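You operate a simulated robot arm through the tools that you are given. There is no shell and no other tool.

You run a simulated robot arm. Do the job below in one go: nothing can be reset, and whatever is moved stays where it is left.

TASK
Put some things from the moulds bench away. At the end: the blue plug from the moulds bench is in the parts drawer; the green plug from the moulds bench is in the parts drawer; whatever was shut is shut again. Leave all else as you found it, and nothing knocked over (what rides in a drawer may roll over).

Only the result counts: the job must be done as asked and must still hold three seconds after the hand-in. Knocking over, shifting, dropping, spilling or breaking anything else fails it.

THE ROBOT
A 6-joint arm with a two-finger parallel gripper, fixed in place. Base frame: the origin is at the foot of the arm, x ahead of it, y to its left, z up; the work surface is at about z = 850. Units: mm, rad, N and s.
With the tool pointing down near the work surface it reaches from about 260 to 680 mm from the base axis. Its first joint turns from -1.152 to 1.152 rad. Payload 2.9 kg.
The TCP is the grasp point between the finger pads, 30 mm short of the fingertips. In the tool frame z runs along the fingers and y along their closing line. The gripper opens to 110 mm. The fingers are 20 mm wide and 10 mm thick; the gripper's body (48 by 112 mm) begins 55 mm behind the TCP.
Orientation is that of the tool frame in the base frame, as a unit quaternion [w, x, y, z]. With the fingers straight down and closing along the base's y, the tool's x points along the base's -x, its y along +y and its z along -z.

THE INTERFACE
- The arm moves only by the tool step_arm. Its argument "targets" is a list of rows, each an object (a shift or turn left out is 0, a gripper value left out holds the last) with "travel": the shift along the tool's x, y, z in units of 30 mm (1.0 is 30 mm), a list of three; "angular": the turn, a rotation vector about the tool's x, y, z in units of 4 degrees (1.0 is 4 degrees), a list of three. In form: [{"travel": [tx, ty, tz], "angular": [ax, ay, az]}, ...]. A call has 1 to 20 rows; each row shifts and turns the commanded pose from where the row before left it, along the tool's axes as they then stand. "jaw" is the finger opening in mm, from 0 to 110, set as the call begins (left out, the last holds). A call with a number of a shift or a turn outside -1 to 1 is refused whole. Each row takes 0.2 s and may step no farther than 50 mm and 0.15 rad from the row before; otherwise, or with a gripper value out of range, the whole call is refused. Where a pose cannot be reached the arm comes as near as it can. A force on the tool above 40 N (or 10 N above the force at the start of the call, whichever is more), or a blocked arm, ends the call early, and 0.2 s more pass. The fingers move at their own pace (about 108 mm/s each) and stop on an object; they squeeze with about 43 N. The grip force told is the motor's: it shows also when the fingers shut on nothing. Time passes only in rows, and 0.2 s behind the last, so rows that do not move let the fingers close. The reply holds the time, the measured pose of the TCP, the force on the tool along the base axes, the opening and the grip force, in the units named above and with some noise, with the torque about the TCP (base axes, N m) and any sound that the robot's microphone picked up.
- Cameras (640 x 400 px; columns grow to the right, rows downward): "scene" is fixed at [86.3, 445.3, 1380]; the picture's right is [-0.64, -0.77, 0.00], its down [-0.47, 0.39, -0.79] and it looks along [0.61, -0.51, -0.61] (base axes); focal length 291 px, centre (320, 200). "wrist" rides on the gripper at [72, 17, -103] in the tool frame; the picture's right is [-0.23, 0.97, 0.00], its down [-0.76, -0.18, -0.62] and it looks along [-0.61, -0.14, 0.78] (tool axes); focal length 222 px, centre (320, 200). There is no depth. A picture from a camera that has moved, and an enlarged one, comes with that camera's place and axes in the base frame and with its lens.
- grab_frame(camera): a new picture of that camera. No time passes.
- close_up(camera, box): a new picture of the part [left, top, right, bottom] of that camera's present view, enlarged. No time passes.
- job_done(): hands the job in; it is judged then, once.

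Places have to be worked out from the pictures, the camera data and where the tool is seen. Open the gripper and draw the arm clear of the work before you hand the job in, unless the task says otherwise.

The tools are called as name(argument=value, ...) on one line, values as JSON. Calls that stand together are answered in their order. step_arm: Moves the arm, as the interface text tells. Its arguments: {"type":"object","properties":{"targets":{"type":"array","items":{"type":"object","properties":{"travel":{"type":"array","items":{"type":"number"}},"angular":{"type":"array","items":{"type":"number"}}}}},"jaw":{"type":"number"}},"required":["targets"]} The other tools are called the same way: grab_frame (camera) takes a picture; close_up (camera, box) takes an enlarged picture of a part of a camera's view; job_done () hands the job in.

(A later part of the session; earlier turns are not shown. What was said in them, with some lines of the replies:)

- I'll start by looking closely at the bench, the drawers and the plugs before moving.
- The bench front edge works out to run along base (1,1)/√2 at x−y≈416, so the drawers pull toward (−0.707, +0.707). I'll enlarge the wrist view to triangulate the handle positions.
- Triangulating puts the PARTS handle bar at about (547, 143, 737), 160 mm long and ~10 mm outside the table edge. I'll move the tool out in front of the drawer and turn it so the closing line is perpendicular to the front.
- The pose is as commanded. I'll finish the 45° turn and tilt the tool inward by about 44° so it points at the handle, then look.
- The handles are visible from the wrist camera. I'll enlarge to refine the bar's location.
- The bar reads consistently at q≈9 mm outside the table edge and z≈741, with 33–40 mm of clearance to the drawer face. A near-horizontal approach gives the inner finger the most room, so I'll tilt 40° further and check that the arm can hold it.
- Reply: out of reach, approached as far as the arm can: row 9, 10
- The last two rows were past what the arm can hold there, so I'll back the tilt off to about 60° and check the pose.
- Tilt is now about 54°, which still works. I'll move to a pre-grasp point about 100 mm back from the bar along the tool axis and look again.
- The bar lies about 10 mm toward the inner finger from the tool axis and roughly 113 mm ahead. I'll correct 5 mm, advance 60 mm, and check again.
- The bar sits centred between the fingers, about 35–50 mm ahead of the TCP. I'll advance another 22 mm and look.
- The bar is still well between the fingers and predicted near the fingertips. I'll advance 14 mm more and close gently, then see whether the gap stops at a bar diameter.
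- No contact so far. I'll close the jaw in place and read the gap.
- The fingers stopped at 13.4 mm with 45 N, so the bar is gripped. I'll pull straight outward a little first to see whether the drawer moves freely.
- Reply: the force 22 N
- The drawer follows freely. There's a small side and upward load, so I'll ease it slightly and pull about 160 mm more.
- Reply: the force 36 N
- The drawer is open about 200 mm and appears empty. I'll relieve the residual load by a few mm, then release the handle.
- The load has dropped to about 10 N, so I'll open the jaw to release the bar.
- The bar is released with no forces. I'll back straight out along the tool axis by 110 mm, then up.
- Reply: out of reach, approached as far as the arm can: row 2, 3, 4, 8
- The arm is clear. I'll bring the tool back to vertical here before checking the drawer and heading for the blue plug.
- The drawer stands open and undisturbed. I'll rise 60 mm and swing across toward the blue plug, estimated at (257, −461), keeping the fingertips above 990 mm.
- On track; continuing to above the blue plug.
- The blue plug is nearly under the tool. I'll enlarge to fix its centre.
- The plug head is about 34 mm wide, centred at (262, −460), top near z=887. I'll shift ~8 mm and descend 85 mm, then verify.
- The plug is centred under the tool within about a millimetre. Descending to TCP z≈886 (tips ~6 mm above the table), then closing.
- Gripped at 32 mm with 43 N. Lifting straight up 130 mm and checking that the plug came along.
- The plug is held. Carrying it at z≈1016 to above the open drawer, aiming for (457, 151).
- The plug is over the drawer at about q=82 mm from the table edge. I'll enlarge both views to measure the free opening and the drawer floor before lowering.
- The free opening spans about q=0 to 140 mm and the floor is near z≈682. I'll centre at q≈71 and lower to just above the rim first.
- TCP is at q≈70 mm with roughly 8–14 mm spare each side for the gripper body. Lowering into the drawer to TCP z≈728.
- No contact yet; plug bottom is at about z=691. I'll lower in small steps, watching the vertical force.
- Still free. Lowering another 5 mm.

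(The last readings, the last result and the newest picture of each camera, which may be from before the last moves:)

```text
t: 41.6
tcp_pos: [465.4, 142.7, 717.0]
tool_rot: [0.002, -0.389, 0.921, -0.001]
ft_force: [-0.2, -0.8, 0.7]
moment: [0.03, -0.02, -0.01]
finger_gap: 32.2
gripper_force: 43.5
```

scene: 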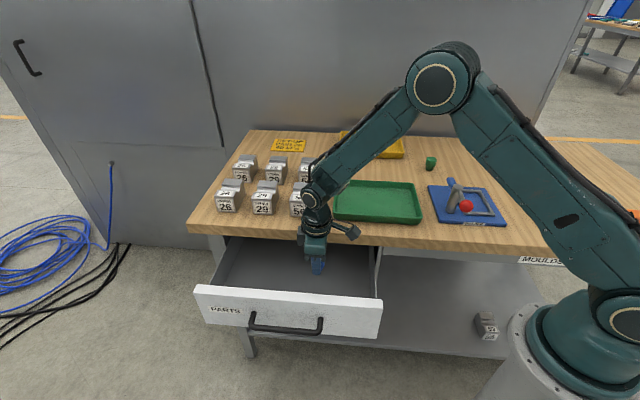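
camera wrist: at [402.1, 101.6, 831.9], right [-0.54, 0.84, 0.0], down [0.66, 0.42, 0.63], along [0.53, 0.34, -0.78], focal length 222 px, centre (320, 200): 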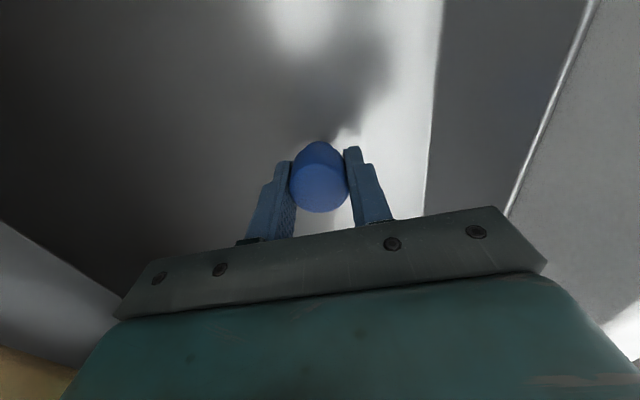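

Still no contact at plug bottom ≈680. Continuing in 3 mm steps.

step_arm(targets=[{"travel": [0, 0, 0.1]}])

step_arm(targets=[{"travel": [0, 0, 0.1]}])

```text
t: 42.0
tcp_pos: [465.3, 142.7, 714.0]
tool_rot: [0.002, -0.39, 0.921, -0.001]
ft_force: [-2.3, -0.7, 2.0]
moment: [-0.03, 0.01, -0.01]
finger_gap: 31.9
gripper_force: 43.2
```

```text
t: 42.4
tcp_pos: [465.1, 142.8, 712.5]
tool_rot: [0.003, -0.388, 0.922, -0.002]
ft_force: [-7.4, -7.1, 37.3]
moment: [-0.3, 0.33, 0.06]
finger_gap: 32.3
gripper_force: 43.2
```

Contact: 37 N at TCP 712.5, so the floor is at about 677. I'll ease up 2.5 mm and release.

step_arm(targets=[{"travel": [0, 0, -0.083]}, {"travel": [0, 0, 0]}])

step_arm(targets=[{"travel": [0, 0, 0]}, {"travel": [0, 0, 0]}], jaw=52)

grab_frame(camera="wrist")

```text
t: 43.0
tcp_pos: [465.8, 143.3, 714.3]
tool_rot: [0.003, -0.39, 0.921, 0.0]
ft_force: [1.3, 0.6, 10.6]
moment: [0.0, -0.04, 0.01]
finger_gap: 32.1
gripper_force: 42.9
```

```text
t: 43.6
tcp_pos: [464.3, 142.1, 712.2]
tool_rot: [0.001, -0.389, 0.921, -0.001]
ft_force: [-0.5, -0.7, -0.9]
moment: [-0.02, 0.0, -0.02]
finger_gap: 52.0
gripper_force: 0.1
```

```text
taken
camera wrist: at [400.5, 102.2, 817.9], right [-0.54, 0.84, 0.0], down [0.66, 0.42, 0.63], along [0.53, 0.34, -0.78], focal length 222 px, centre (320, 200)
```

wrist: 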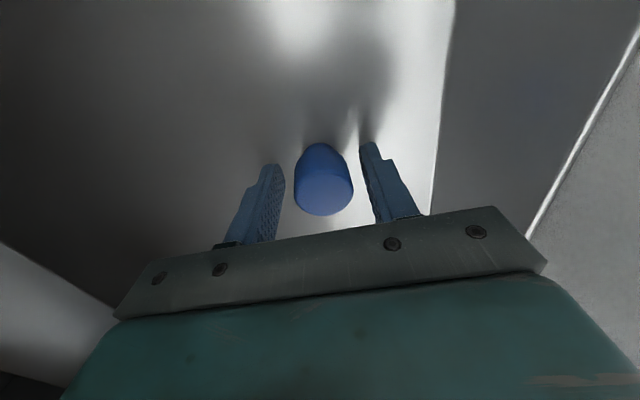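

The blue plug stands on the drawer floor. Raising straight up about 290 mm.

step_arm(targets=[{"travel": [0, 0, -0.4]}, {"travel": [0, 0, -0.8]}, {"travel": [0, 0, -0.95]}, {"travel": [0, 0, -0.95]}, {"travel": [0, 0, -0.95]}, {"travel": [0, 0, -0.95]}, {"travel": [0, 0, -0.95]}, {"travel": [0, 0, -0.95]}, {"travel": [0, 0, -0.95]}, {"travel": [0, 0, -0.95]}, {"travel": [0, 0, -0.95]}])

grab_frame(camera="wrist")

grab_frame(camera="scene")

```text
t: 46.0
tcp_pos: [464.9, 144.6, 1006.3]
tool_rot: [0.001, -0.389, 0.921, -0.001]
ft_force: [-0.4, 0.2, 0.1]
moment: [0.02, -0.01, 0.01]
finger_gap: 52.1
gripper_force: 0.1
```

```text
taken
camera wrist: at [401.8, 103.0, 1110.6], right [-0.54, 0.84, 0.0], down [0.66, 0.42, 0.63], along [0.53, 0.34, -0.78], focal length 222 px, centre (320, 200)
```

wrist: 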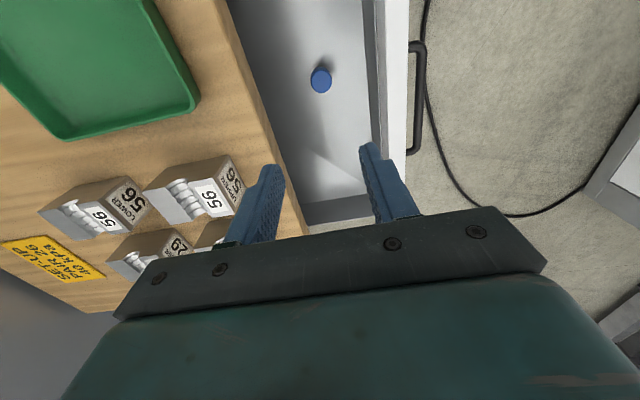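

```text
taken
```

scene: 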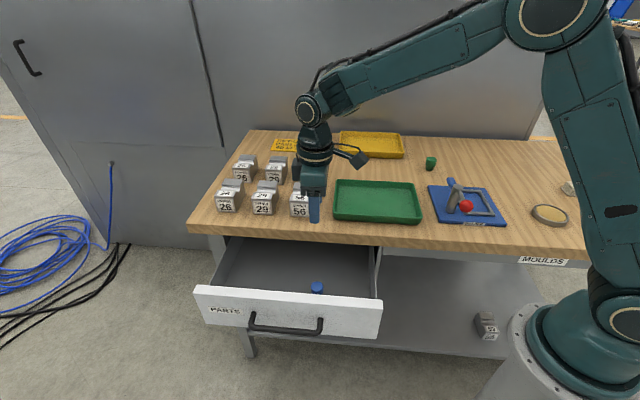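

Blue is in the drawer. Now moving across to above the green plug, estimated at (510, −403), with jaws opened to 75.

step_arm(targets=[{"travel": [0.86, -0.987, 0]}, {"travel": [0.86, -0.987, 0]}, {"travel": [0.86, -0.987, 0]}, {"travel": [0.86, -0.987, 0]}, {"travel": [0.86, -0.987, 0]}, {"travel": [0.86, -0.987, 0]}, {"travel": [0.86, -0.987, 0]}, {"travel": [0.86, -0.987, 0]}, {"travel": [0.86, -0.987, 0]}, {"travel": [0.86, -0.987, 0]}, {"travel": [0.86, -0.987, 0]}, {"travel": [0.86, -0.987, 0]}, {"travel": [0.86, -0.987, 0]}, {"travel": [0.86, -0.987, 0]}], jaw=75)

grab_frame(camera="wrist")

close_up(camera="wrist", box=[220, 50, 420, 200])

```text
t: 49.0
tcp_pos: [508.3, -405.3, 1004.4]
tool_rot: [0.001, -0.39, 0.921, 0.0]
ft_force: [-0.3, -0.1, 0.1]
moment: [0.0, -0.03, -0.01]
finger_gap: 74.7
gripper_force: 0.1
```

```text
taken
camera wrist: at [445.0, -446.1, 1109.0], right [-0.54, 0.84, 0.0], down [0.66, 0.42, 0.63], along [0.53, 0.34, -0.78], focal length 222 px, centre (320, 200)
```

wrist: 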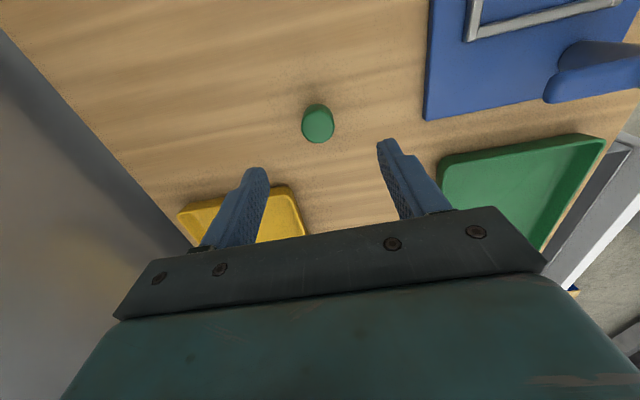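

```text
2.67 times, centred on (320, 125) of wrist
camera zoom: at [445.0, -446.1, 1109.0], right [-0.54, 0.84, 0.0], down [0.66, 0.42, 0.63], along [0.53, 0.34, -0.78], focal length 592 px, centre (320, 400)
```

zoom: 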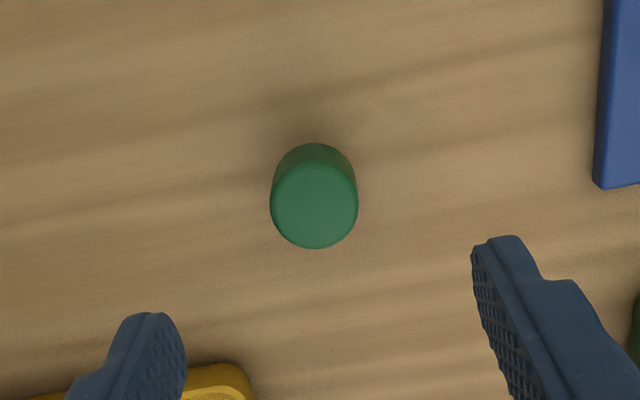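

The green plug's top centre is at about (516, −404), 33 mm wide. I'll shift ~8 mm and descend 74 mm, then verify.

step_arm(targets=[{"travel": [-0.214, -0.163, 0]}, {"travel": [0, 0, 0.823]}, {"travel": [0, 0, 0.823]}, {"travel": [0, 0, 0.823]}])

close_up(camera="wrist", box=[220, 40, 420, 240])

close_up(camera="scene", box=[360, 110, 500, 210])

```text
t: 50.0
tcp_pos: [516.4, -403.5, 931.8]
tool_rot: [0.002, -0.389, 0.921, -0.001]
ft_force: [-0.1, 0.1, 0.1]
moment: [0.0, -0.01, -0.02]
finger_gap: 75.1
gripper_force: 0.0
```

```text
2.00 times, centred on (320, 140) of wrist
camera zoom: at [453.0, -444.6, 1035.8], right [-0.54, 0.84, 0.0], down [0.66, 0.42, 0.63], along [0.53, 0.34, -0.78], focal length 444 px, centre (320, 320)
```

zoom: 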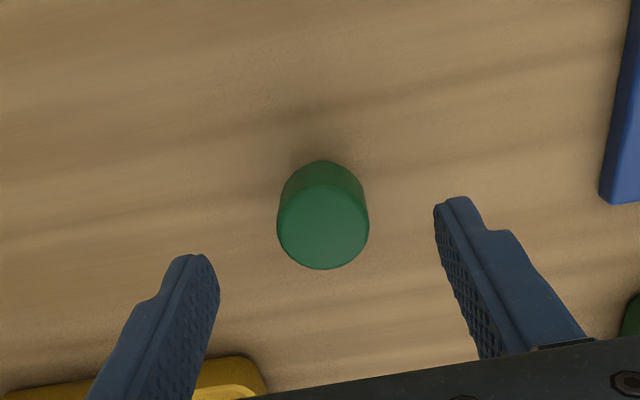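

```text
4.00 times, centred on (430, 160) of scene
camera zoom: at [86.3, 445.3, 1380.0], right [-0.64, -0.77, 0.0], down [-0.47, 0.39, -0.79], along [0.61, -0.51, -0.61], focal length 1162 px, centre (-120, 360)
```

zoom: 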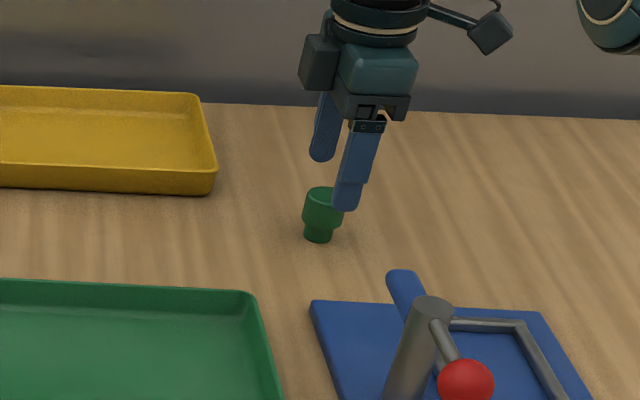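

Centred. Descending to TCP z≈886 and closing on the green plug.

step_arm(targets=[{"travel": [0, 0, 0.51]}, {"travel": [0, 0, 0.51]}, {"travel": [0, 0, 0.49]}])

step_arm(targets=[{"travel": [0, 0, 0]}, {"travel": [0, 0, 0]}, {"travel": [0, 0, 0]}, {"travel": [0, 0, 0]}], jaw=0)

close_up(camera="wrist", box=[220, 40, 420, 240])

```text
t: 50.8
tcp_pos: [517.2, -406.5, 886.4]
tool_rot: [0.002, -0.389, 0.921, -0.002]
ft_force: [-0.1, 0.4, 0.6]
moment: [-0.01, 0.03, 0.0]
finger_gap: 75.1
gripper_force: 0.1
```

```text
t: 51.8
tcp_pos: [517.2, -405.8, 887.0]
tool_rot: [0.003, -0.389, 0.921, -0.001]
ft_force: [0.0, 0.2, -0.2]
moment: [0.02, 0.03, 0.0]
finger_gap: 32.1
gripper_force: 42.6
```

```text
2.00 times, centred on (320, 140) of wrist
camera zoom: at [453.7, -445.8, 990.8], right [-0.54, 0.84, 0.0], down [0.66, 0.42, 0.63], along [0.53, 0.34, -0.78], focal length 444 px, centre (320, 320)
```

zoom: 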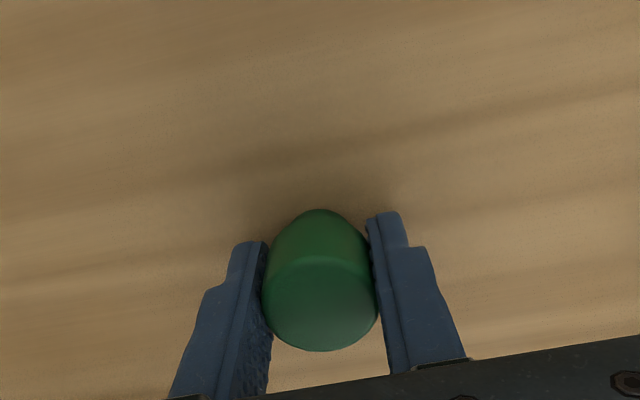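

Green gripped at 32 mm. Lifting 130 mm and confirming it's held.

step_arm(targets=[{"travel": [0, 0, -0.6]}, {"travel": [0, 0, -0.9]}, {"travel": [0, 0, -0.95]}, {"travel": [0, 0, -0.95]}, {"travel": [0, 0, -0.95]}])

grab_frame(camera="wrist")

```text
t: 53.0
tcp_pos: [515.2, -404.5, 1015.9]
tool_rot: [0.003, -0.39, 0.921, 0.0]
ft_force: [-0.3, -0.5, -0.6]
moment: [-0.02, 0.0, -0.01]
finger_gap: 32.2
gripper_force: 42.9
```

```text
taken
camera wrist: at [452.1, -444.5, 1120.7], right [-0.54, 0.84, 0.0], down [0.66, 0.42, 0.63], along [0.53, 0.34, -0.78], focal length 222 px, centre (320, 200)
```

wrist: 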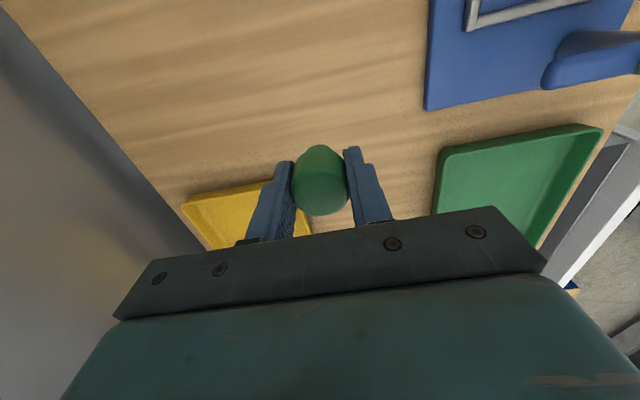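

Held. Carrying green to above the drawer at about (534, 215), 100 mm along from the blue plug.

step_arm(targets=[{"travel": [-0.952, 0.872, 0]}, {"travel": [-0.952, 0.872, 0]}, {"travel": [-0.952, 0.872, 0]}, {"travel": [-0.952, 0.872, 0]}, {"travel": [-0.952, 0.872, 0]}, {"travel": [-0.952, 0.872, 0]}, {"travel": [-0.952, 0.872, 0]}, {"travel": [-0.952, 0.872, 0]}, {"travel": [-0.952, 0.872, 0]}, {"travel": [-0.952, 0.872, 0]}, {"travel": [-0.952, 0.872, 0]}, {"travel": [-0.952, 0.872, 0]}, {"travel": [-0.952, 0.872, 0]}, {"travel": [-0.952, 0.872, 0]}, {"travel": [-0.952, 0.872, 0]}, {"travel": [-0.952, 0.872, 0]}])

grab_frame(camera="wrist")

grab_frame(camera="scene")

```text
t: 56.4
tcp_pos: [536.8, 218.4, 1017.8]
tool_rot: [0.002, -0.389, 0.921, -0.001]
ft_force: [-0.5, -0.3, -0.8]
moment: [-0.01, 0.03, -0.02]
finger_gap: 32.2
gripper_force: 43.5
```

```text
taken
camera wrist: at [471.7, 178.6, 1122.5], right [-0.54, 0.84, 0.0], down [0.66, 0.42, 0.63], along [0.53, 0.34, -0.78], focal length 222 px, centre (320, 200)
```

wrist: 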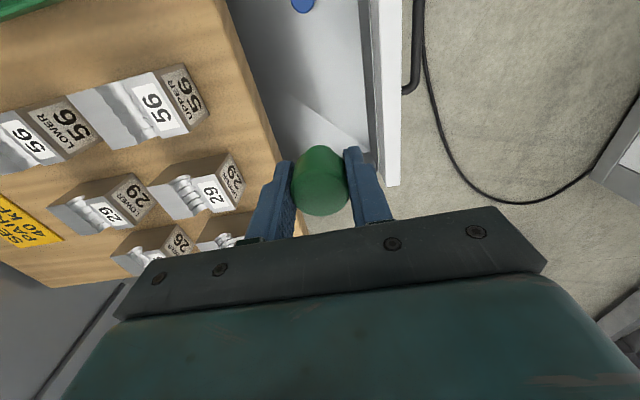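

```text
taken
```

scene: 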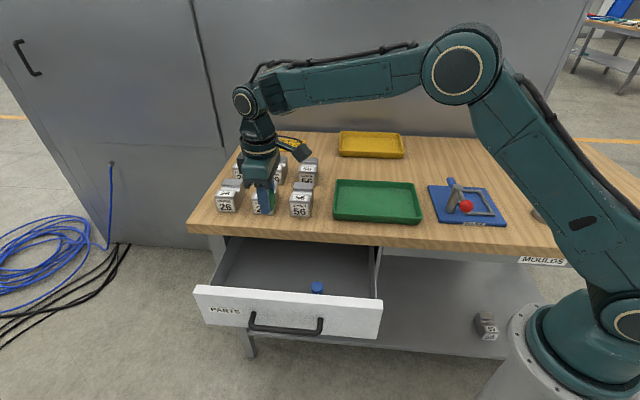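

Positioned at q≈69, s≈534 with clear space below. Lowering to just above the rim, then into the drawer.

step_arm(targets=[{"travel": [0, 0, 0.9]}, {"travel": [0, 0, 0.9]}, {"travel": [0, 0, 0.9]}, {"travel": [0, 0, 0.9]}, {"travel": [0, 0, 0.9]}, {"travel": [0, 0, 0.9]}, {"travel": [0, 0, 0.9]}])

grab_frame(camera="wrist")

close_up(camera="scene", box=[185, 180, 395, 312])

```text
t: 58.0
tcp_pos: [535.7, 217.0, 827.2]
tool_rot: [0.002, -0.389, 0.921, -0.001]
ft_force: [-0.1, 0.3, -0.5]
moment: [0.01, 0.02, -0.01]
finger_gap: 32.2
gripper_force: 42.8
```

```text
taken
camera wrist: at [472.5, 176.4, 932.3], right [-0.54, 0.84, 0.0], down [0.66, 0.42, 0.63], along [0.53, 0.34, -0.78], focal length 222 px, centre (320, 200)
```

wrist: 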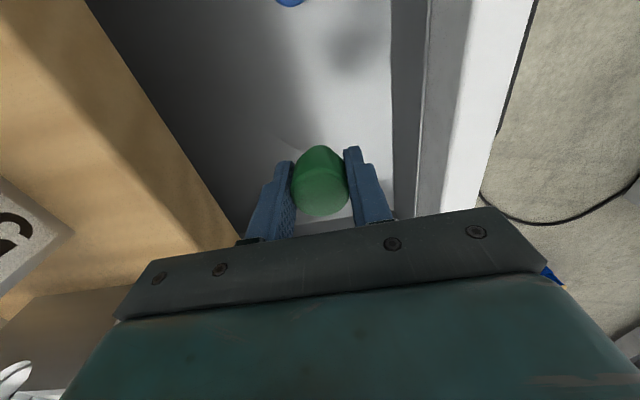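

```text
3.03 times, centred on (290, 246) of scene
camera zoom: at [86.3, 445.3, 1380.0], right [-0.64, -0.77, 0.0], down [-0.47, 0.39, -0.79], along [0.61, -0.51, -0.61], focal length 881 px, centre (411, 61)
```

zoom: 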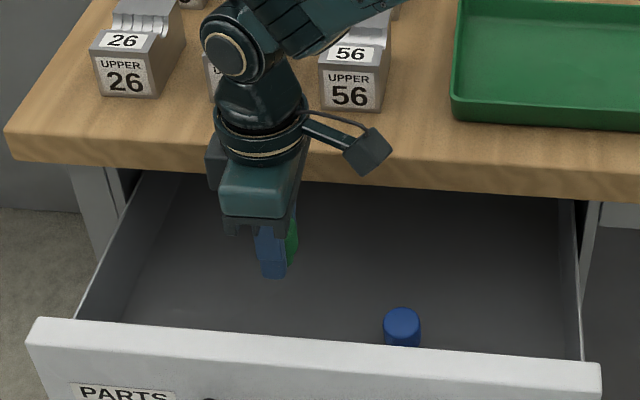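

Same clearance as for the blue plug. Lowering to TCP z≈718, about 4 mm above where contact occurred before.

step_arm(targets=[{"travel": [0, 0, 0.72]}, {"travel": [0, 0, 0.72]}, {"travel": [0, 0, 0.72]}, {"travel": [0, 0, 0.72]}, {"travel": [0, 0, 0.72]}])

```text
t: 59.2
tcp_pos: [536.8, 216.5, 721.0]
tool_rot: [0.002, -0.389, 0.921, -0.001]
ft_force: [-0.1, -0.9, -0.6]
moment: [0.0, -0.02, 0.02]
finger_gap: 31.8
gripper_force: 42.9
```

No contact. Lowering in small steps until it touches.

step_arm(targets=[{"travel": [0, 0, 0.1]}, {"travel": [0, 0, 0.06]}])

step_arm(targets=[{"travel": [0, 0, 0.06]}])

```text
t: 59.8
tcp_pos: [536.4, 216.9, 715.5]
tool_rot: [0.003, -0.389, 0.921, -0.001]
ft_force: [0.0, -0.4, 0.1]
moment: [0.02, 0.01, 0.03]
finger_gap: 32.0
gripper_force: 42.7
```

```text
t: 60.2
tcp_pos: [536.9, 216.4, 713.4]
tool_rot: [0.003, -0.389, 0.921, 0.0]
ft_force: [-1.4, -0.8, 5.2]
moment: [-0.02, 0.04, -0.01]
finger_gap: 32.3
gripper_force: 43.0
```

Light contact (5 N). Releasing the green plug here.

step_arm(targets=[{"travel": [0, 0, 0]}, {"travel": [0, 0, 0]}], jaw=52)

grab_frame(camera="wrist")

```text
t: 60.8
tcp_pos: [537.2, 218.4, 714.5]
tool_rot: [0.002, -0.39, 0.921, -0.001]
ft_force: [0.0, -0.5, 1.0]
moment: [-0.01, -0.03, 0.03]
finger_gap: 52.2
gripper_force: 0.2
```

```text
taken
camera wrist: at [472.8, 176.4, 817.8], right [-0.54, 0.84, 0.0], down [0.66, 0.42, 0.63], along [0.53, 0.34, -0.78], focal length 222 px, centre (320, 200)
```

wrist: 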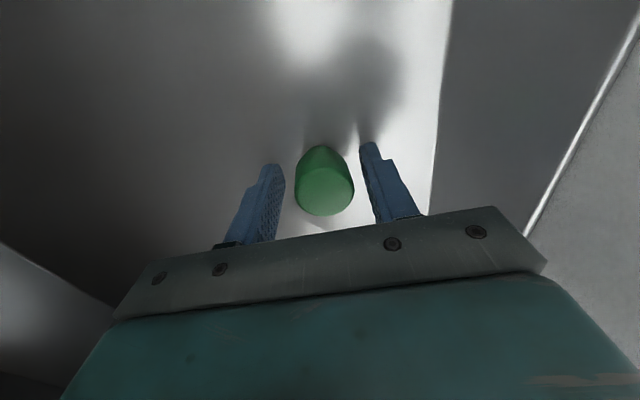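

Green is standing in the drawer. Raising the arm straight up out of the drawer.

step_arm(targets=[{"travel": [0, 0, -0.4]}, {"travel": [0, 0, -0.8]}, {"travel": [0, 0, -0.95]}, {"travel": [0, 0, -0.95]}, {"travel": [0, 0, -0.95]}, {"travel": [0, 0, -0.95]}, {"travel": [0, 0, -0.95]}, {"travel": [0, 0, -0.95]}, {"travel": [0, 0, -0.95]}, {"travel": [0, 0, -0.95]}])

grab_frame(camera="scene")

grab_frame(camera="wrist")

```text
t: 63.0
tcp_pos: [534.1, 217.1, 977.0]
tool_rot: [0.002, -0.389, 0.921, -0.001]
ft_force: [0.2, 0.6, 0.8]
moment: [0.03, 0.01, 0.01]
finger_gap: 52.1
gripper_force: 0.0
```

```text
taken
```

scene: 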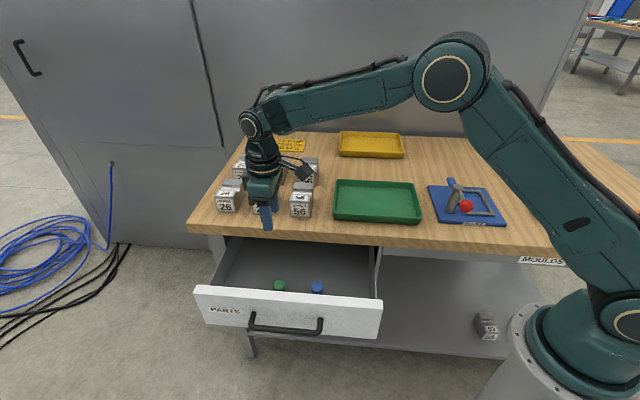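

```text
taken
camera wrist: at [470.6, 175.8, 1082.3], right [-0.54, 0.84, 0.0], down [0.66, 0.42, 0.63], along [0.53, 0.34, -0.78], focal length 222 px, centre (320, 200)
```

wrist: 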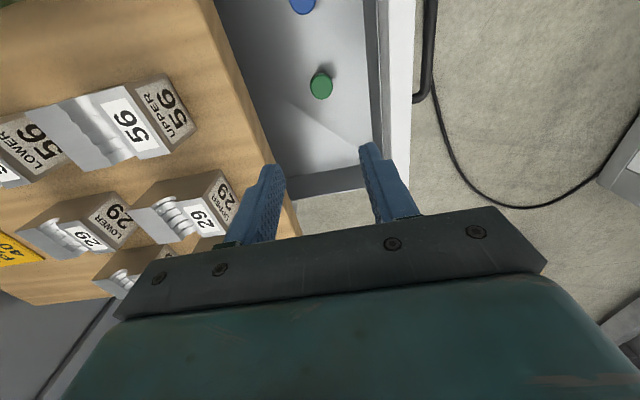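

Both plugs are in the drawer. Now I'll close the jaws, move outside the drawer front, and tilt the tool inward 54° to push the front panel shut above the handle.

step_arm(targets=[{"travel": [0.194, 0.941, 0]}, {"travel": [0.194, 0.941, 0]}, {"travel": [0.194, 0.941, 0]}, {"travel": [0.194, 0.941, 0]}, {"travel": [0.194, 0.941, 0]}, {"angular": [1, 0, 0]}, {"angular": [1, 0, 0]}, {"angular": [1, 0, 0]}, {"angular": [1, 0, 0]}, {"angular": [1, 0, 0]}, {"angular": [1, 0, 0]}, {"angular": [1, 0, 0]}, {"angular": [1, 0, 0]}, {"angular": [1, 0, 0]}, {"angular": [1, 0, 0]}, {"angular": [1, 0, 0]}, {"angular": [1, 0, 0]}, {"angular": [1, 0, 0]}, {"angular": [0.6, 0, 0]}], jaw=0)

grab_frame(camera="wrist")

grab_frame(camera="scene")

```text
t: 67.0
tcp_pos: [414.2, 293.8, 978.6]
tool_rot: [0.181, -0.346, 0.818, -0.422]
ft_force: [0.0, -0.4, -0.9]
moment: [0.01, 0.01, 0.02]
finger_gap: 0.2
gripper_force: 38.2
```

```text
taken
camera wrist: at [295.3, 306.6, 1025.3], right [-0.24, 0.56, -0.79], down [0.24, 0.83, 0.51], along [0.94, -0.07, -0.34], focal length 222 px, centre (320, 200)
```

wrist: 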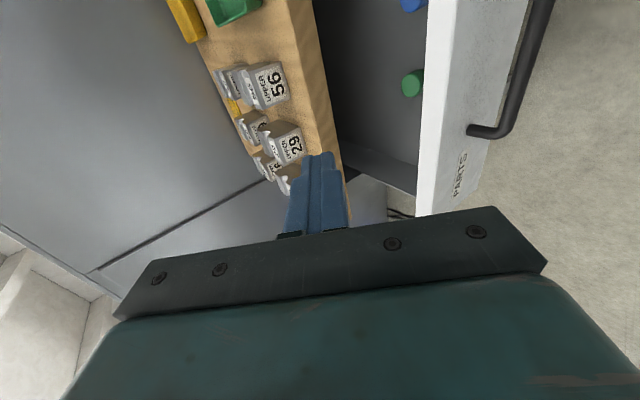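

```text
taken
```

scene: 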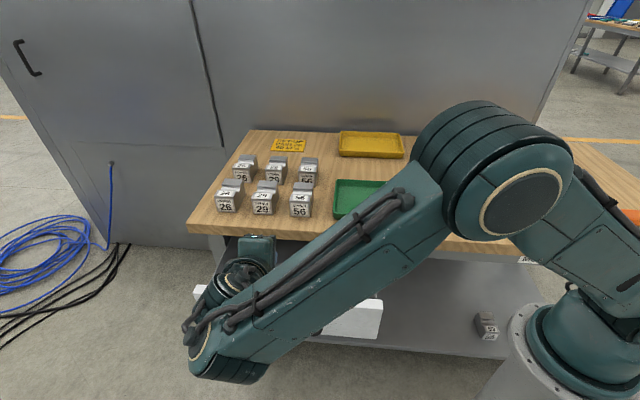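

The panel's outer face is at about q=176 and the fingertips at q≈185; I'll step out 6 mm more for clearance and descend to just above the panel level.

step_arm(targets=[{"travel": [0, 0.116, -0.163]}, {"travel": [0, 0.81, 0.576]}, {"travel": [0, 0.81, 0.576]}, {"travel": [0, 0.81, 0.576]}, {"travel": [0, 0.81, 0.576]}])

grab_frame(camera="wrist")

close_up(camera="scene", box=[185, 220, 395, 352])

```text
t: 68.2
tcp_pos: [410.3, 298.4, 858.4]
tool_rot: [0.179, -0.345, 0.819, -0.421]
ft_force: [0.9, -0.7, -0.4]
moment: [-0.02, -0.01, 0.04]
finger_gap: 0.3
gripper_force: 37.2
```

```text
taken
camera wrist: at [291.6, 311.4, 905.9], right [-0.24, 0.56, -0.79], down [0.24, 0.83, 0.51], along [0.94, -0.07, -0.34], focal length 222 px, centre (320, 200)
```

wrist: 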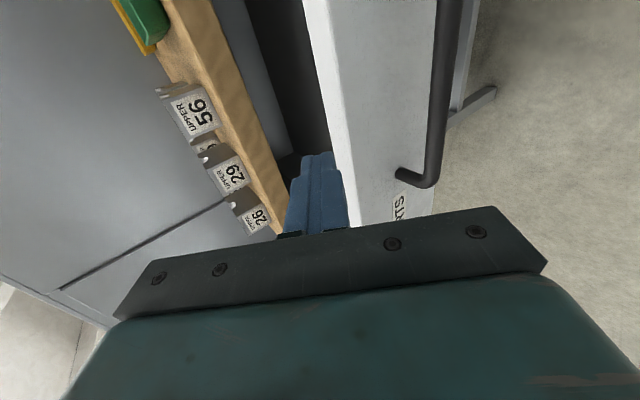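

```text
3.03 times, centred on (290, 286) of scene
camera zoom: at [86.3, 445.3, 1380.0], right [-0.64, -0.77, 0.0], down [-0.47, 0.39, -0.79], along [0.61, -0.51, -0.61], focal length 881 px, centre (411, -61)
```

zoom: 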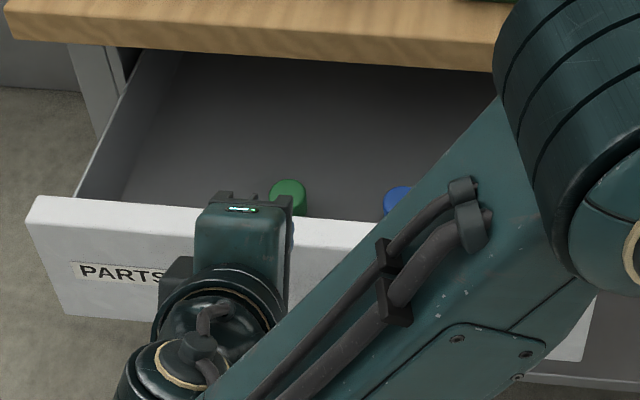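

I'll enlarge the wrist view to confirm the fingertips are outside the panel's outer edge before descending past it.

close_up(camera="wrist", box=[250, 60, 410, 220])

```text
2.50 times, centred on (330, 140) of wrist
camera zoom: at [291.6, 311.4, 905.9], right [-0.24, 0.56, -0.79], down [0.24, 0.83, 0.51], along [0.94, -0.07, -0.34], focal length 555 px, centre (295, 350)
```

zoom: 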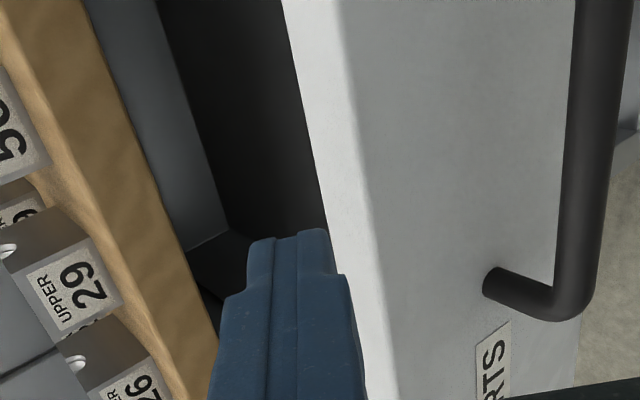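

The panel's outer edge is at q≈174 and the leading fingertip corner at ≈185, so there's ~10 mm clearance. Descending to TCP z≈782.

step_arm(targets=[{"travel": [0, 0.69, 0.491]}, {"travel": [0, 0.69, 0.491]}, {"travel": [0, 0.69, 0.491]}])

close_up(camera="wrist", box=[200, 40, 456, 220])

```text
t: 69.0
tcp_pos: [410.7, 299.0, 783.0]
tool_rot: [0.179, -0.345, 0.819, -0.422]
ft_force: [0.3, 0.8, -0.1]
moment: [0.02, 0.02, 0.02]
finger_gap: 0.0
gripper_force: 37.9
```

```text
2.22 times, centred on (328, 130) of wrist
camera zoom: at [292.2, 311.9, 830.6], right [-0.25, 0.56, -0.79], down [0.24, 0.83, 0.51], along [0.94, -0.07, -0.34], focal length 494 px, centre (302, 356)
```

zoom: 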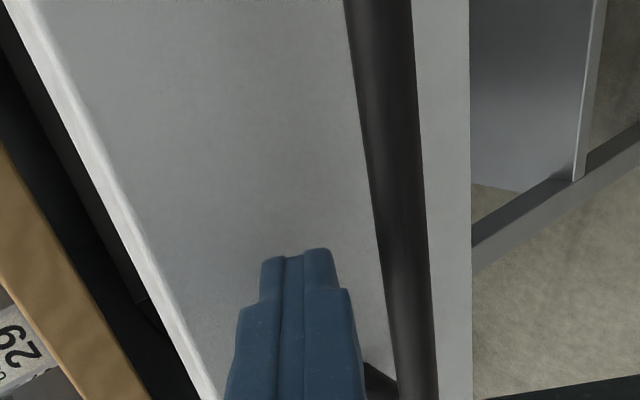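

The fingertips sit between the panel's top edge and the bar, in front of the panel. Starting to push inward gently.

step_arm(targets=[{"travel": [0.005, -0.193, 0.272]}, {"travel": [0.005, -0.193, 0.272]}, {"travel": [0.005, -0.193, 0.272]}, {"travel": [0.005, -0.193, 0.272]}])

close_up(camera="wrist", box=[200, 40, 456, 220])

```text
t: 70.0
tcp_pos: [439.7, 269.3, 782.0]
tool_rot: [0.179, -0.345, 0.819, -0.421]
ft_force: [0.0, -0.4, 0.4]
moment: [-0.01, -0.01, -0.01]
finger_gap: 0.0
gripper_force: 38.0
```

```text
2.22 times, centred on (328, 130) of wrist
camera zoom: at [321.1, 283.0, 829.1], right [-0.25, 0.56, -0.79], down [0.24, 0.83, 0.51], along [0.94, -0.07, -0.34], focal length 494 px, centre (302, 356)
```

zoom: 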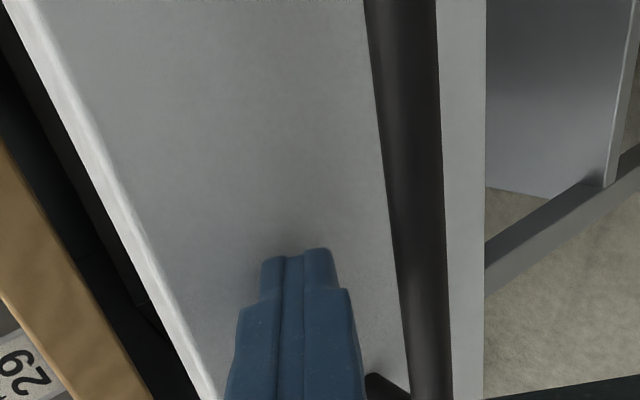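

The drawer is moving in with almost no resistance. Continuing the push by another 135 mm.

step_arm(targets=[{"travel": [0.007, -0.29, 0.4075]}, {"travel": [0.007, -0.29, 0.4075]}, {"travel": [0.007, -0.29, 0.4075]}, {"travel": [0.007, -0.29, 0.4075]}, {"travel": [0.007, -0.29, 0.4075]}, {"travel": [0.007, -0.29, 0.4075]}, {"travel": [0.007, -0.29, 0.4075]}, {"travel": [0.007, -0.29, 0.4075]}, {"travel": [0.007, -0.29, 0.4075]}])

grab_frame(camera="wrist")

grab_frame(camera="scene")

```text
t: 72.0
tcp_pos: [534.3, 173.7, 780.3]
tool_rot: [0.18, -0.345, 0.819, -0.422]
ft_force: [0.3, -0.6, 0.4]
moment: [0.0, -0.01, -0.04]
finger_gap: 0.1
gripper_force: 37.7
```

```text
taken
camera wrist: at [415.8, 187.1, 827.6], right [-0.24, 0.56, -0.79], down [0.24, 0.83, 0.51], along [0.94, -0.07, -0.34], focal length 222 px, centre (320, 200)
```

wrist: 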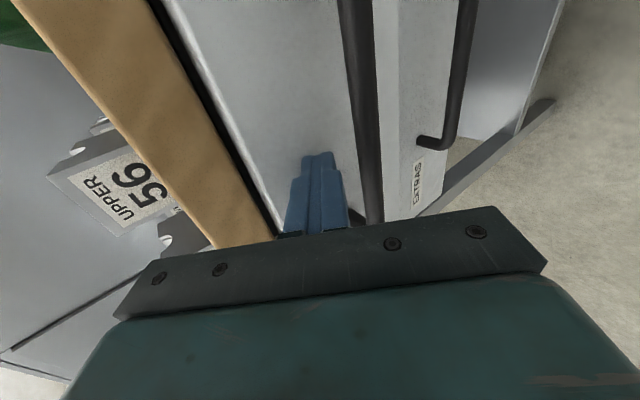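

```text
taken
```

scene: 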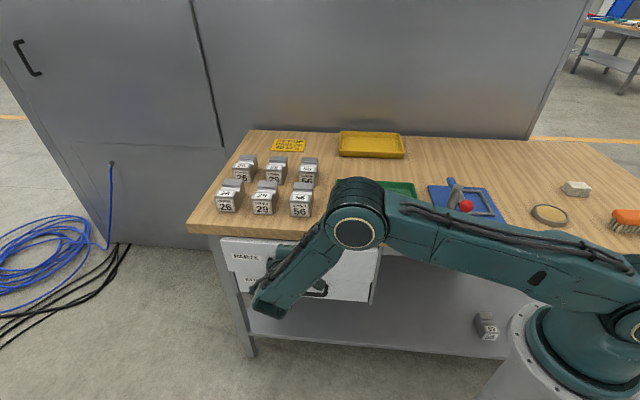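

About 37 mm left to fully closed. Continuing slowly.

step_arm(targets=[{"travel": [0.0023, -0.0965, 0.136]}, {"travel": [0.0023, -0.0965, 0.136]}, {"travel": [0.0023, -0.0965, 0.136]}, {"travel": [0.0023, -0.0965, 0.136]}, {"travel": [0.0023, -0.0965, 0.136]}])

close_up(camera="wrist", box=[200, 40, 456, 220])

```text
t: 73.2
tcp_pos: [551.2, 157.0, 782.1]
tool_rot: [0.179, -0.346, 0.819, -0.422]
ft_force: [-0.5, 0.3, 0.6]
moment: [-0.02, 0.03, -0.03]
finger_gap: 0.1
gripper_force: 37.2
```

```text
2.22 times, centred on (328, 130) of wrist
camera zoom: at [432.7, 169.8, 828.9], right [-0.24, 0.56, -0.79], down [0.24, 0.83, 0.51], along [0.94, -0.07, -0.34], focal length 494 px, centre (302, 356)
```

zoom: 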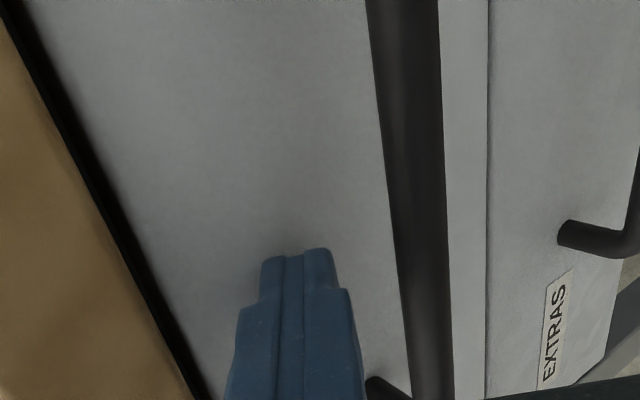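

About 13 mm to go. Pushing on in 3 mm steps until the stop is felt.

step_arm(targets=[{"travel": [0.0014, -0.058, 0.0815]}, {"travel": [0.0014, -0.058, 0.0815]}, {"travel": [0.0014, -0.058, 0.0815]}])

close_up(camera="wrist", box=[200, 40, 456, 220])

```text
t: 74.0
tcp_pos: [558.2, 150.9, 781.0]
tool_rot: [0.18, -0.346, 0.819, -0.421]
ft_force: [0.0, -0.2, 1.4]
moment: [-0.03, 0.0, 0.0]
finger_gap: 0.0
gripper_force: 38.1
```

```text
2.22 times, centred on (328, 130) of wrist
camera zoom: at [439.8, 164.4, 828.4], right [-0.24, 0.56, -0.79], down [0.24, 0.83, 0.51], along [0.94, -0.06, -0.34], focal length 494 px, centre (302, 356)
```

zoom: 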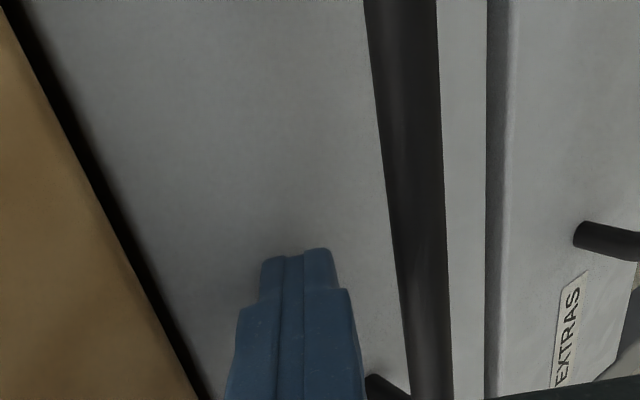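

The seam with the EXTRAS drawer is starting to look as it did when closed, but no stop is felt yet. Continuing in small steps.

step_arm(targets=[{"travel": [0.001, -0.0386, 0.0543]}, {"travel": [0.001, -0.0386, 0.0543]}])

step_arm(targets=[{"travel": [0.001, -0.0386, 0.0543]}])

```text
t: 74.6
tcp_pos: [559.2, 149.6, 781.4]
tool_rot: [0.179, -0.346, 0.819, -0.42]
ft_force: [-9.7, 9.3, 3.0]
moment: [0.05, 0.09, -0.14]
finger_gap: 0.1
gripper_force: 37.4
```

```text
t: 75.0
tcp_pos: [560.1, 150.0, 781.3]
tool_rot: [0.178, -0.347, 0.819, -0.421]
ft_force: [-31.2, 19.4, 7.0]
moment: [0.07, 0.2, -0.5]
finger_gap: 0.0
gripper_force: 37.8
```

A firm stop at ~36 N with the panel at q≈−26, matching its original position. Backing off slowly and comparing with the initial views.

step_arm(targets=[{"travel": [-0.001, 0.0386, -0.0543]}, {"travel": [-0.0023, 0.0965, -0.136]}, {"travel": [-0.005, 0.193, -0.272]}, {"travel": [-0.01, 0.386, -0.544]}, {"travel": [-0.01, 0.386, -0.544]}, {"travel": [-0.01, 0.386, -0.544]}, {"travel": [-0.01, 0.386, -0.544]}, {"travel": [-0.01, 0.386, -0.544]}])

grab_frame(camera="wrist")

close_up(camera="wrist", box=[240, 0, 480, 150])

```text
t: 76.8
tcp_pos: [479.4, 227.7, 782.5]
tool_rot: [0.181, -0.345, 0.819, -0.422]
ft_force: [0.3, 0.1, -0.6]
moment: [-0.02, 0.05, -0.02]
finger_gap: 0.0
gripper_force: 37.5
```

```text
taken
camera wrist: at [360.5, 241.7, 829.4], right [-0.25, 0.56, -0.79], down [0.24, 0.83, 0.51], along [0.94, -0.06, -0.34], focal length 222 px, centre (320, 200)
```

wrist: 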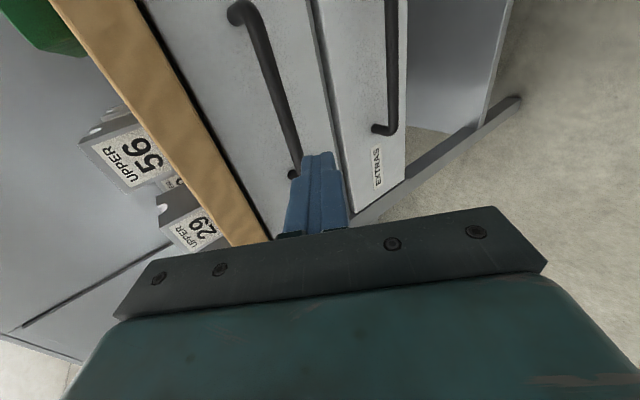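

```text
2.67 times, centred on (360, 75) of wrist
camera zoom: at [360.5, 241.7, 829.4], right [-0.25, 0.56, -0.79], down [0.24, 0.83, 0.51], along [0.94, -0.06, -0.34], focal length 592 px, centre (213, 533)
```

zoom: 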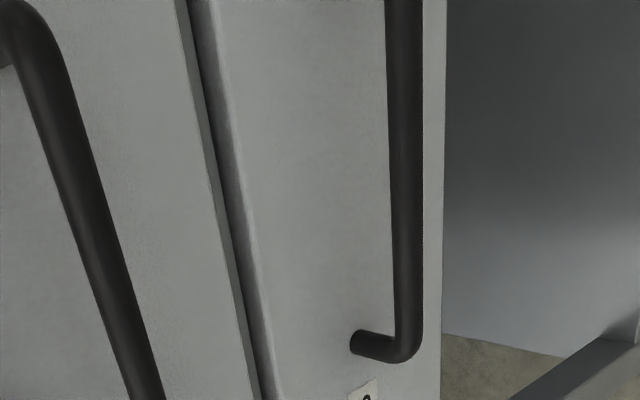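

The drawer looks flush with no rebound. Raising clear, returning the tool to vertical, and opening the gripper.

step_arm(targets=[{"travel": [0, -0.8155, -0.58]}, {"travel": [0, -0.8155, -0.58]}, {"travel": [0, -0.8155, -0.58]}, {"travel": [0, -0.8155, -0.58]}, {"travel": [0, -0.8155, -0.58]}, {"travel": [0, -0.8155, -0.58]}, {"angular": [-1, 0, 0]}, {"angular": [-1, 0, 0]}, {"angular": [-1, 0, 0]}, {"angular": [-1, 0, 0]}, {"angular": [-1, 0, 0]}, {"angular": [-1, 0, 0]}, {"angular": [-1, 0, 0]}, {"angular": [-1, 0, 0]}, {"angular": [-1, 0, 0]}, {"angular": [-1, 0, 0]}, {"angular": [-1, 0, 0]}, {"angular": [-1, 0, 0]}, {"angular": [-1, 0, 0]}, {"angular": [-0.6, 0, 0]}])

```text
t: 81.0
tcp_pos: [479.9, 228.4, 961.9]
tool_rot: [0.001, -0.39, 0.921, 0.0]
ft_force: [0.5, -0.4, 0.1]
moment: [0.0, 0.03, -0.01]
finger_gap: 0.0
gripper_force: 38.0
```

Tool is vertical at z≈962 and clear. Moving back near the start position with the jaws open, then inspecting everything.

step_arm(targets=[{"travel": [0.889, -0.41, -0.517]}, {"travel": [0.889, -0.41, -0.517]}, {"travel": [0.889, -0.41, -0.517]}, {"travel": [0.889, -0.41, -0.517]}, {"travel": [0.889, -0.41, -0.517]}, {"travel": [0.889, -0.41, -0.517]}, {"travel": [0.889, -0.41, -0.517]}, {"travel": [0.889, -0.41, -0.517]}, {"travel": [0.889, -0.41, -0.517]}, {"travel": [0.889, -0.41, -0.517]}], jaw=110)

grab_frame(camera="scene")

close_up(camera="scene", box=[220, 225, 390, 310])

close_up(camera="scene", box=[180, 200, 400, 337])

```text
t: 83.2
tcp_pos: [379.6, -50.1, 1118.7]
tool_rot: [0.001, -0.389, 0.921, 0.0]
ft_force: [-0.5, -0.5, -0.7]
moment: [0.02, 0.01, -0.03]
finger_gap: 110.1
gripper_force: 0.0
```

```text
taken
```

scene: 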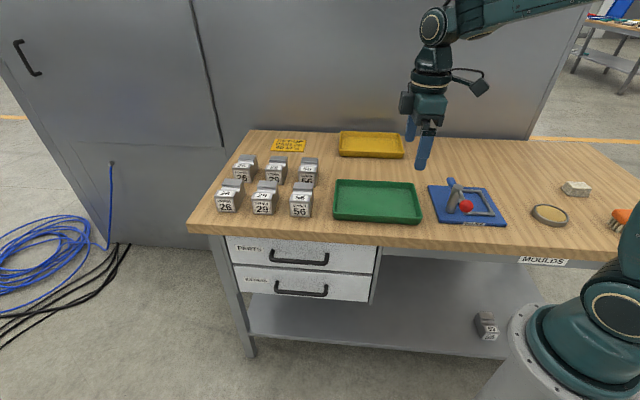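

```text
3.76 times, centred on (305, 268) of scene
camera zoom: at [86.3, 445.3, 1380.0], right [-0.64, -0.77, 0.0], down [-0.47, 0.39, -0.79], along [0.61, -0.51, -0.61], focal length 1094 px, centre (376, -54)
```

zoom: 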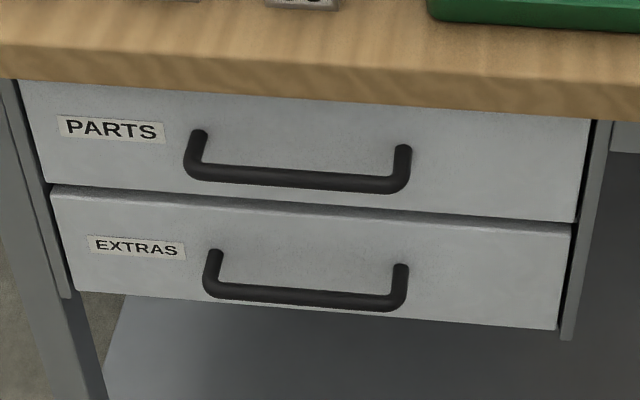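

```text
2.91 times, centred on (290, 268) of scene
camera zoom: at [86.3, 445.3, 1380.0], right [-0.64, -0.77, 0.0], down [-0.47, 0.39, -0.79], along [0.61, -0.51, -0.61], focal length 846 px, centre (407, 1)
```

zoom: 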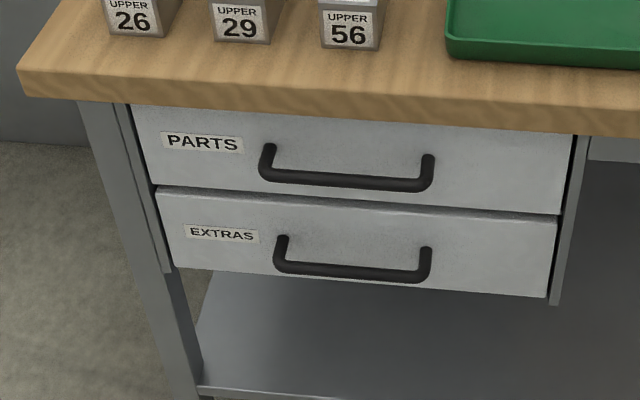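

The drawer views match the initial pictures exactly. One last check that the rest of the bench is unchanged.

close_up(camera="scene", box=[390, 120, 640, 276])

close_up(camera="scene", box=[190, 110, 430, 260])

```text
2.56 times, centred on (515, 198) of scene
camera zoom: at [86.3, 445.3, 1380.0], right [-0.64, -0.77, 0.0], down [-0.47, 0.39, -0.79], along [0.61, -0.51, -0.61], focal length 744 px, centre (-179, 205)
```

zoom: 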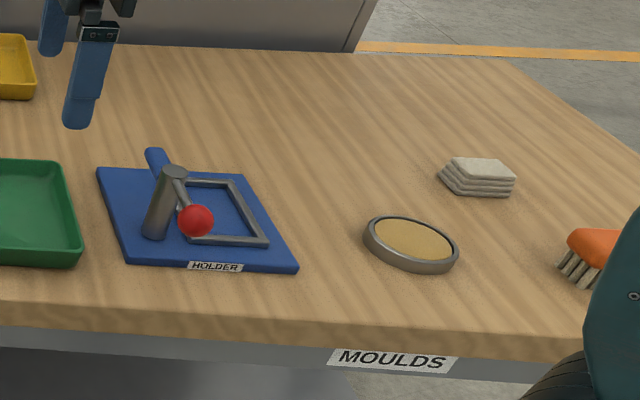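

```text
2.67 times, centred on (310, 185) of scene
camera zoom: at [86.3, 445.3, 1380.0], right [-0.64, -0.77, 0.0], down [-0.47, 0.39, -0.79], along [0.61, -0.51, -0.61], focal length 775 px, centre (347, 240)
```

zoom: 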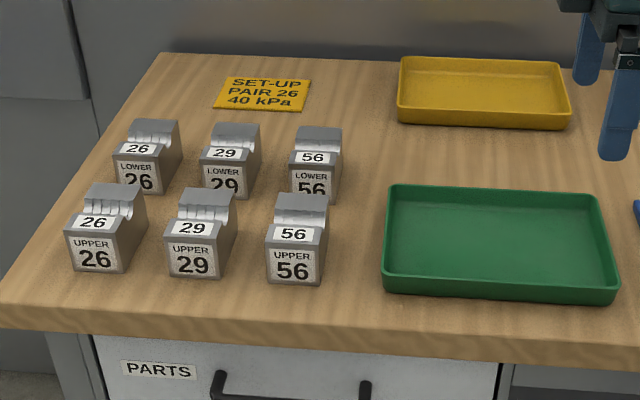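

Both plugs are in the PARTS drawer and the drawer is shut. Everything else looks as it was in the first pictures, the gripper is open and the arm is clear, so I'm handing in.

job_done()

```text
The job is handed in.
```

The blue and green plugs from the moulds bench are in the parts drawer, and the drawer is shut again. I've handed the job in, but no verdict has come back.

- **Plugs:** each was set down upright on the drawer floor, about 100 mm apart. I could not see them once the drawer was closed, so they may have shifted or tipped inside.
- **Drawer:** I pushed it in until it met a firm stop. The final close-ups of the drawer fronts match the ones taken at the start.
- **Rest of the bench:** the moulds, trays, holder, ring, stack and brush look unchanged from the first pictures. No unexpected contact showed in the force readings.
- **Arm:** it is back near its starting position, clear of the work, with the gripper open.
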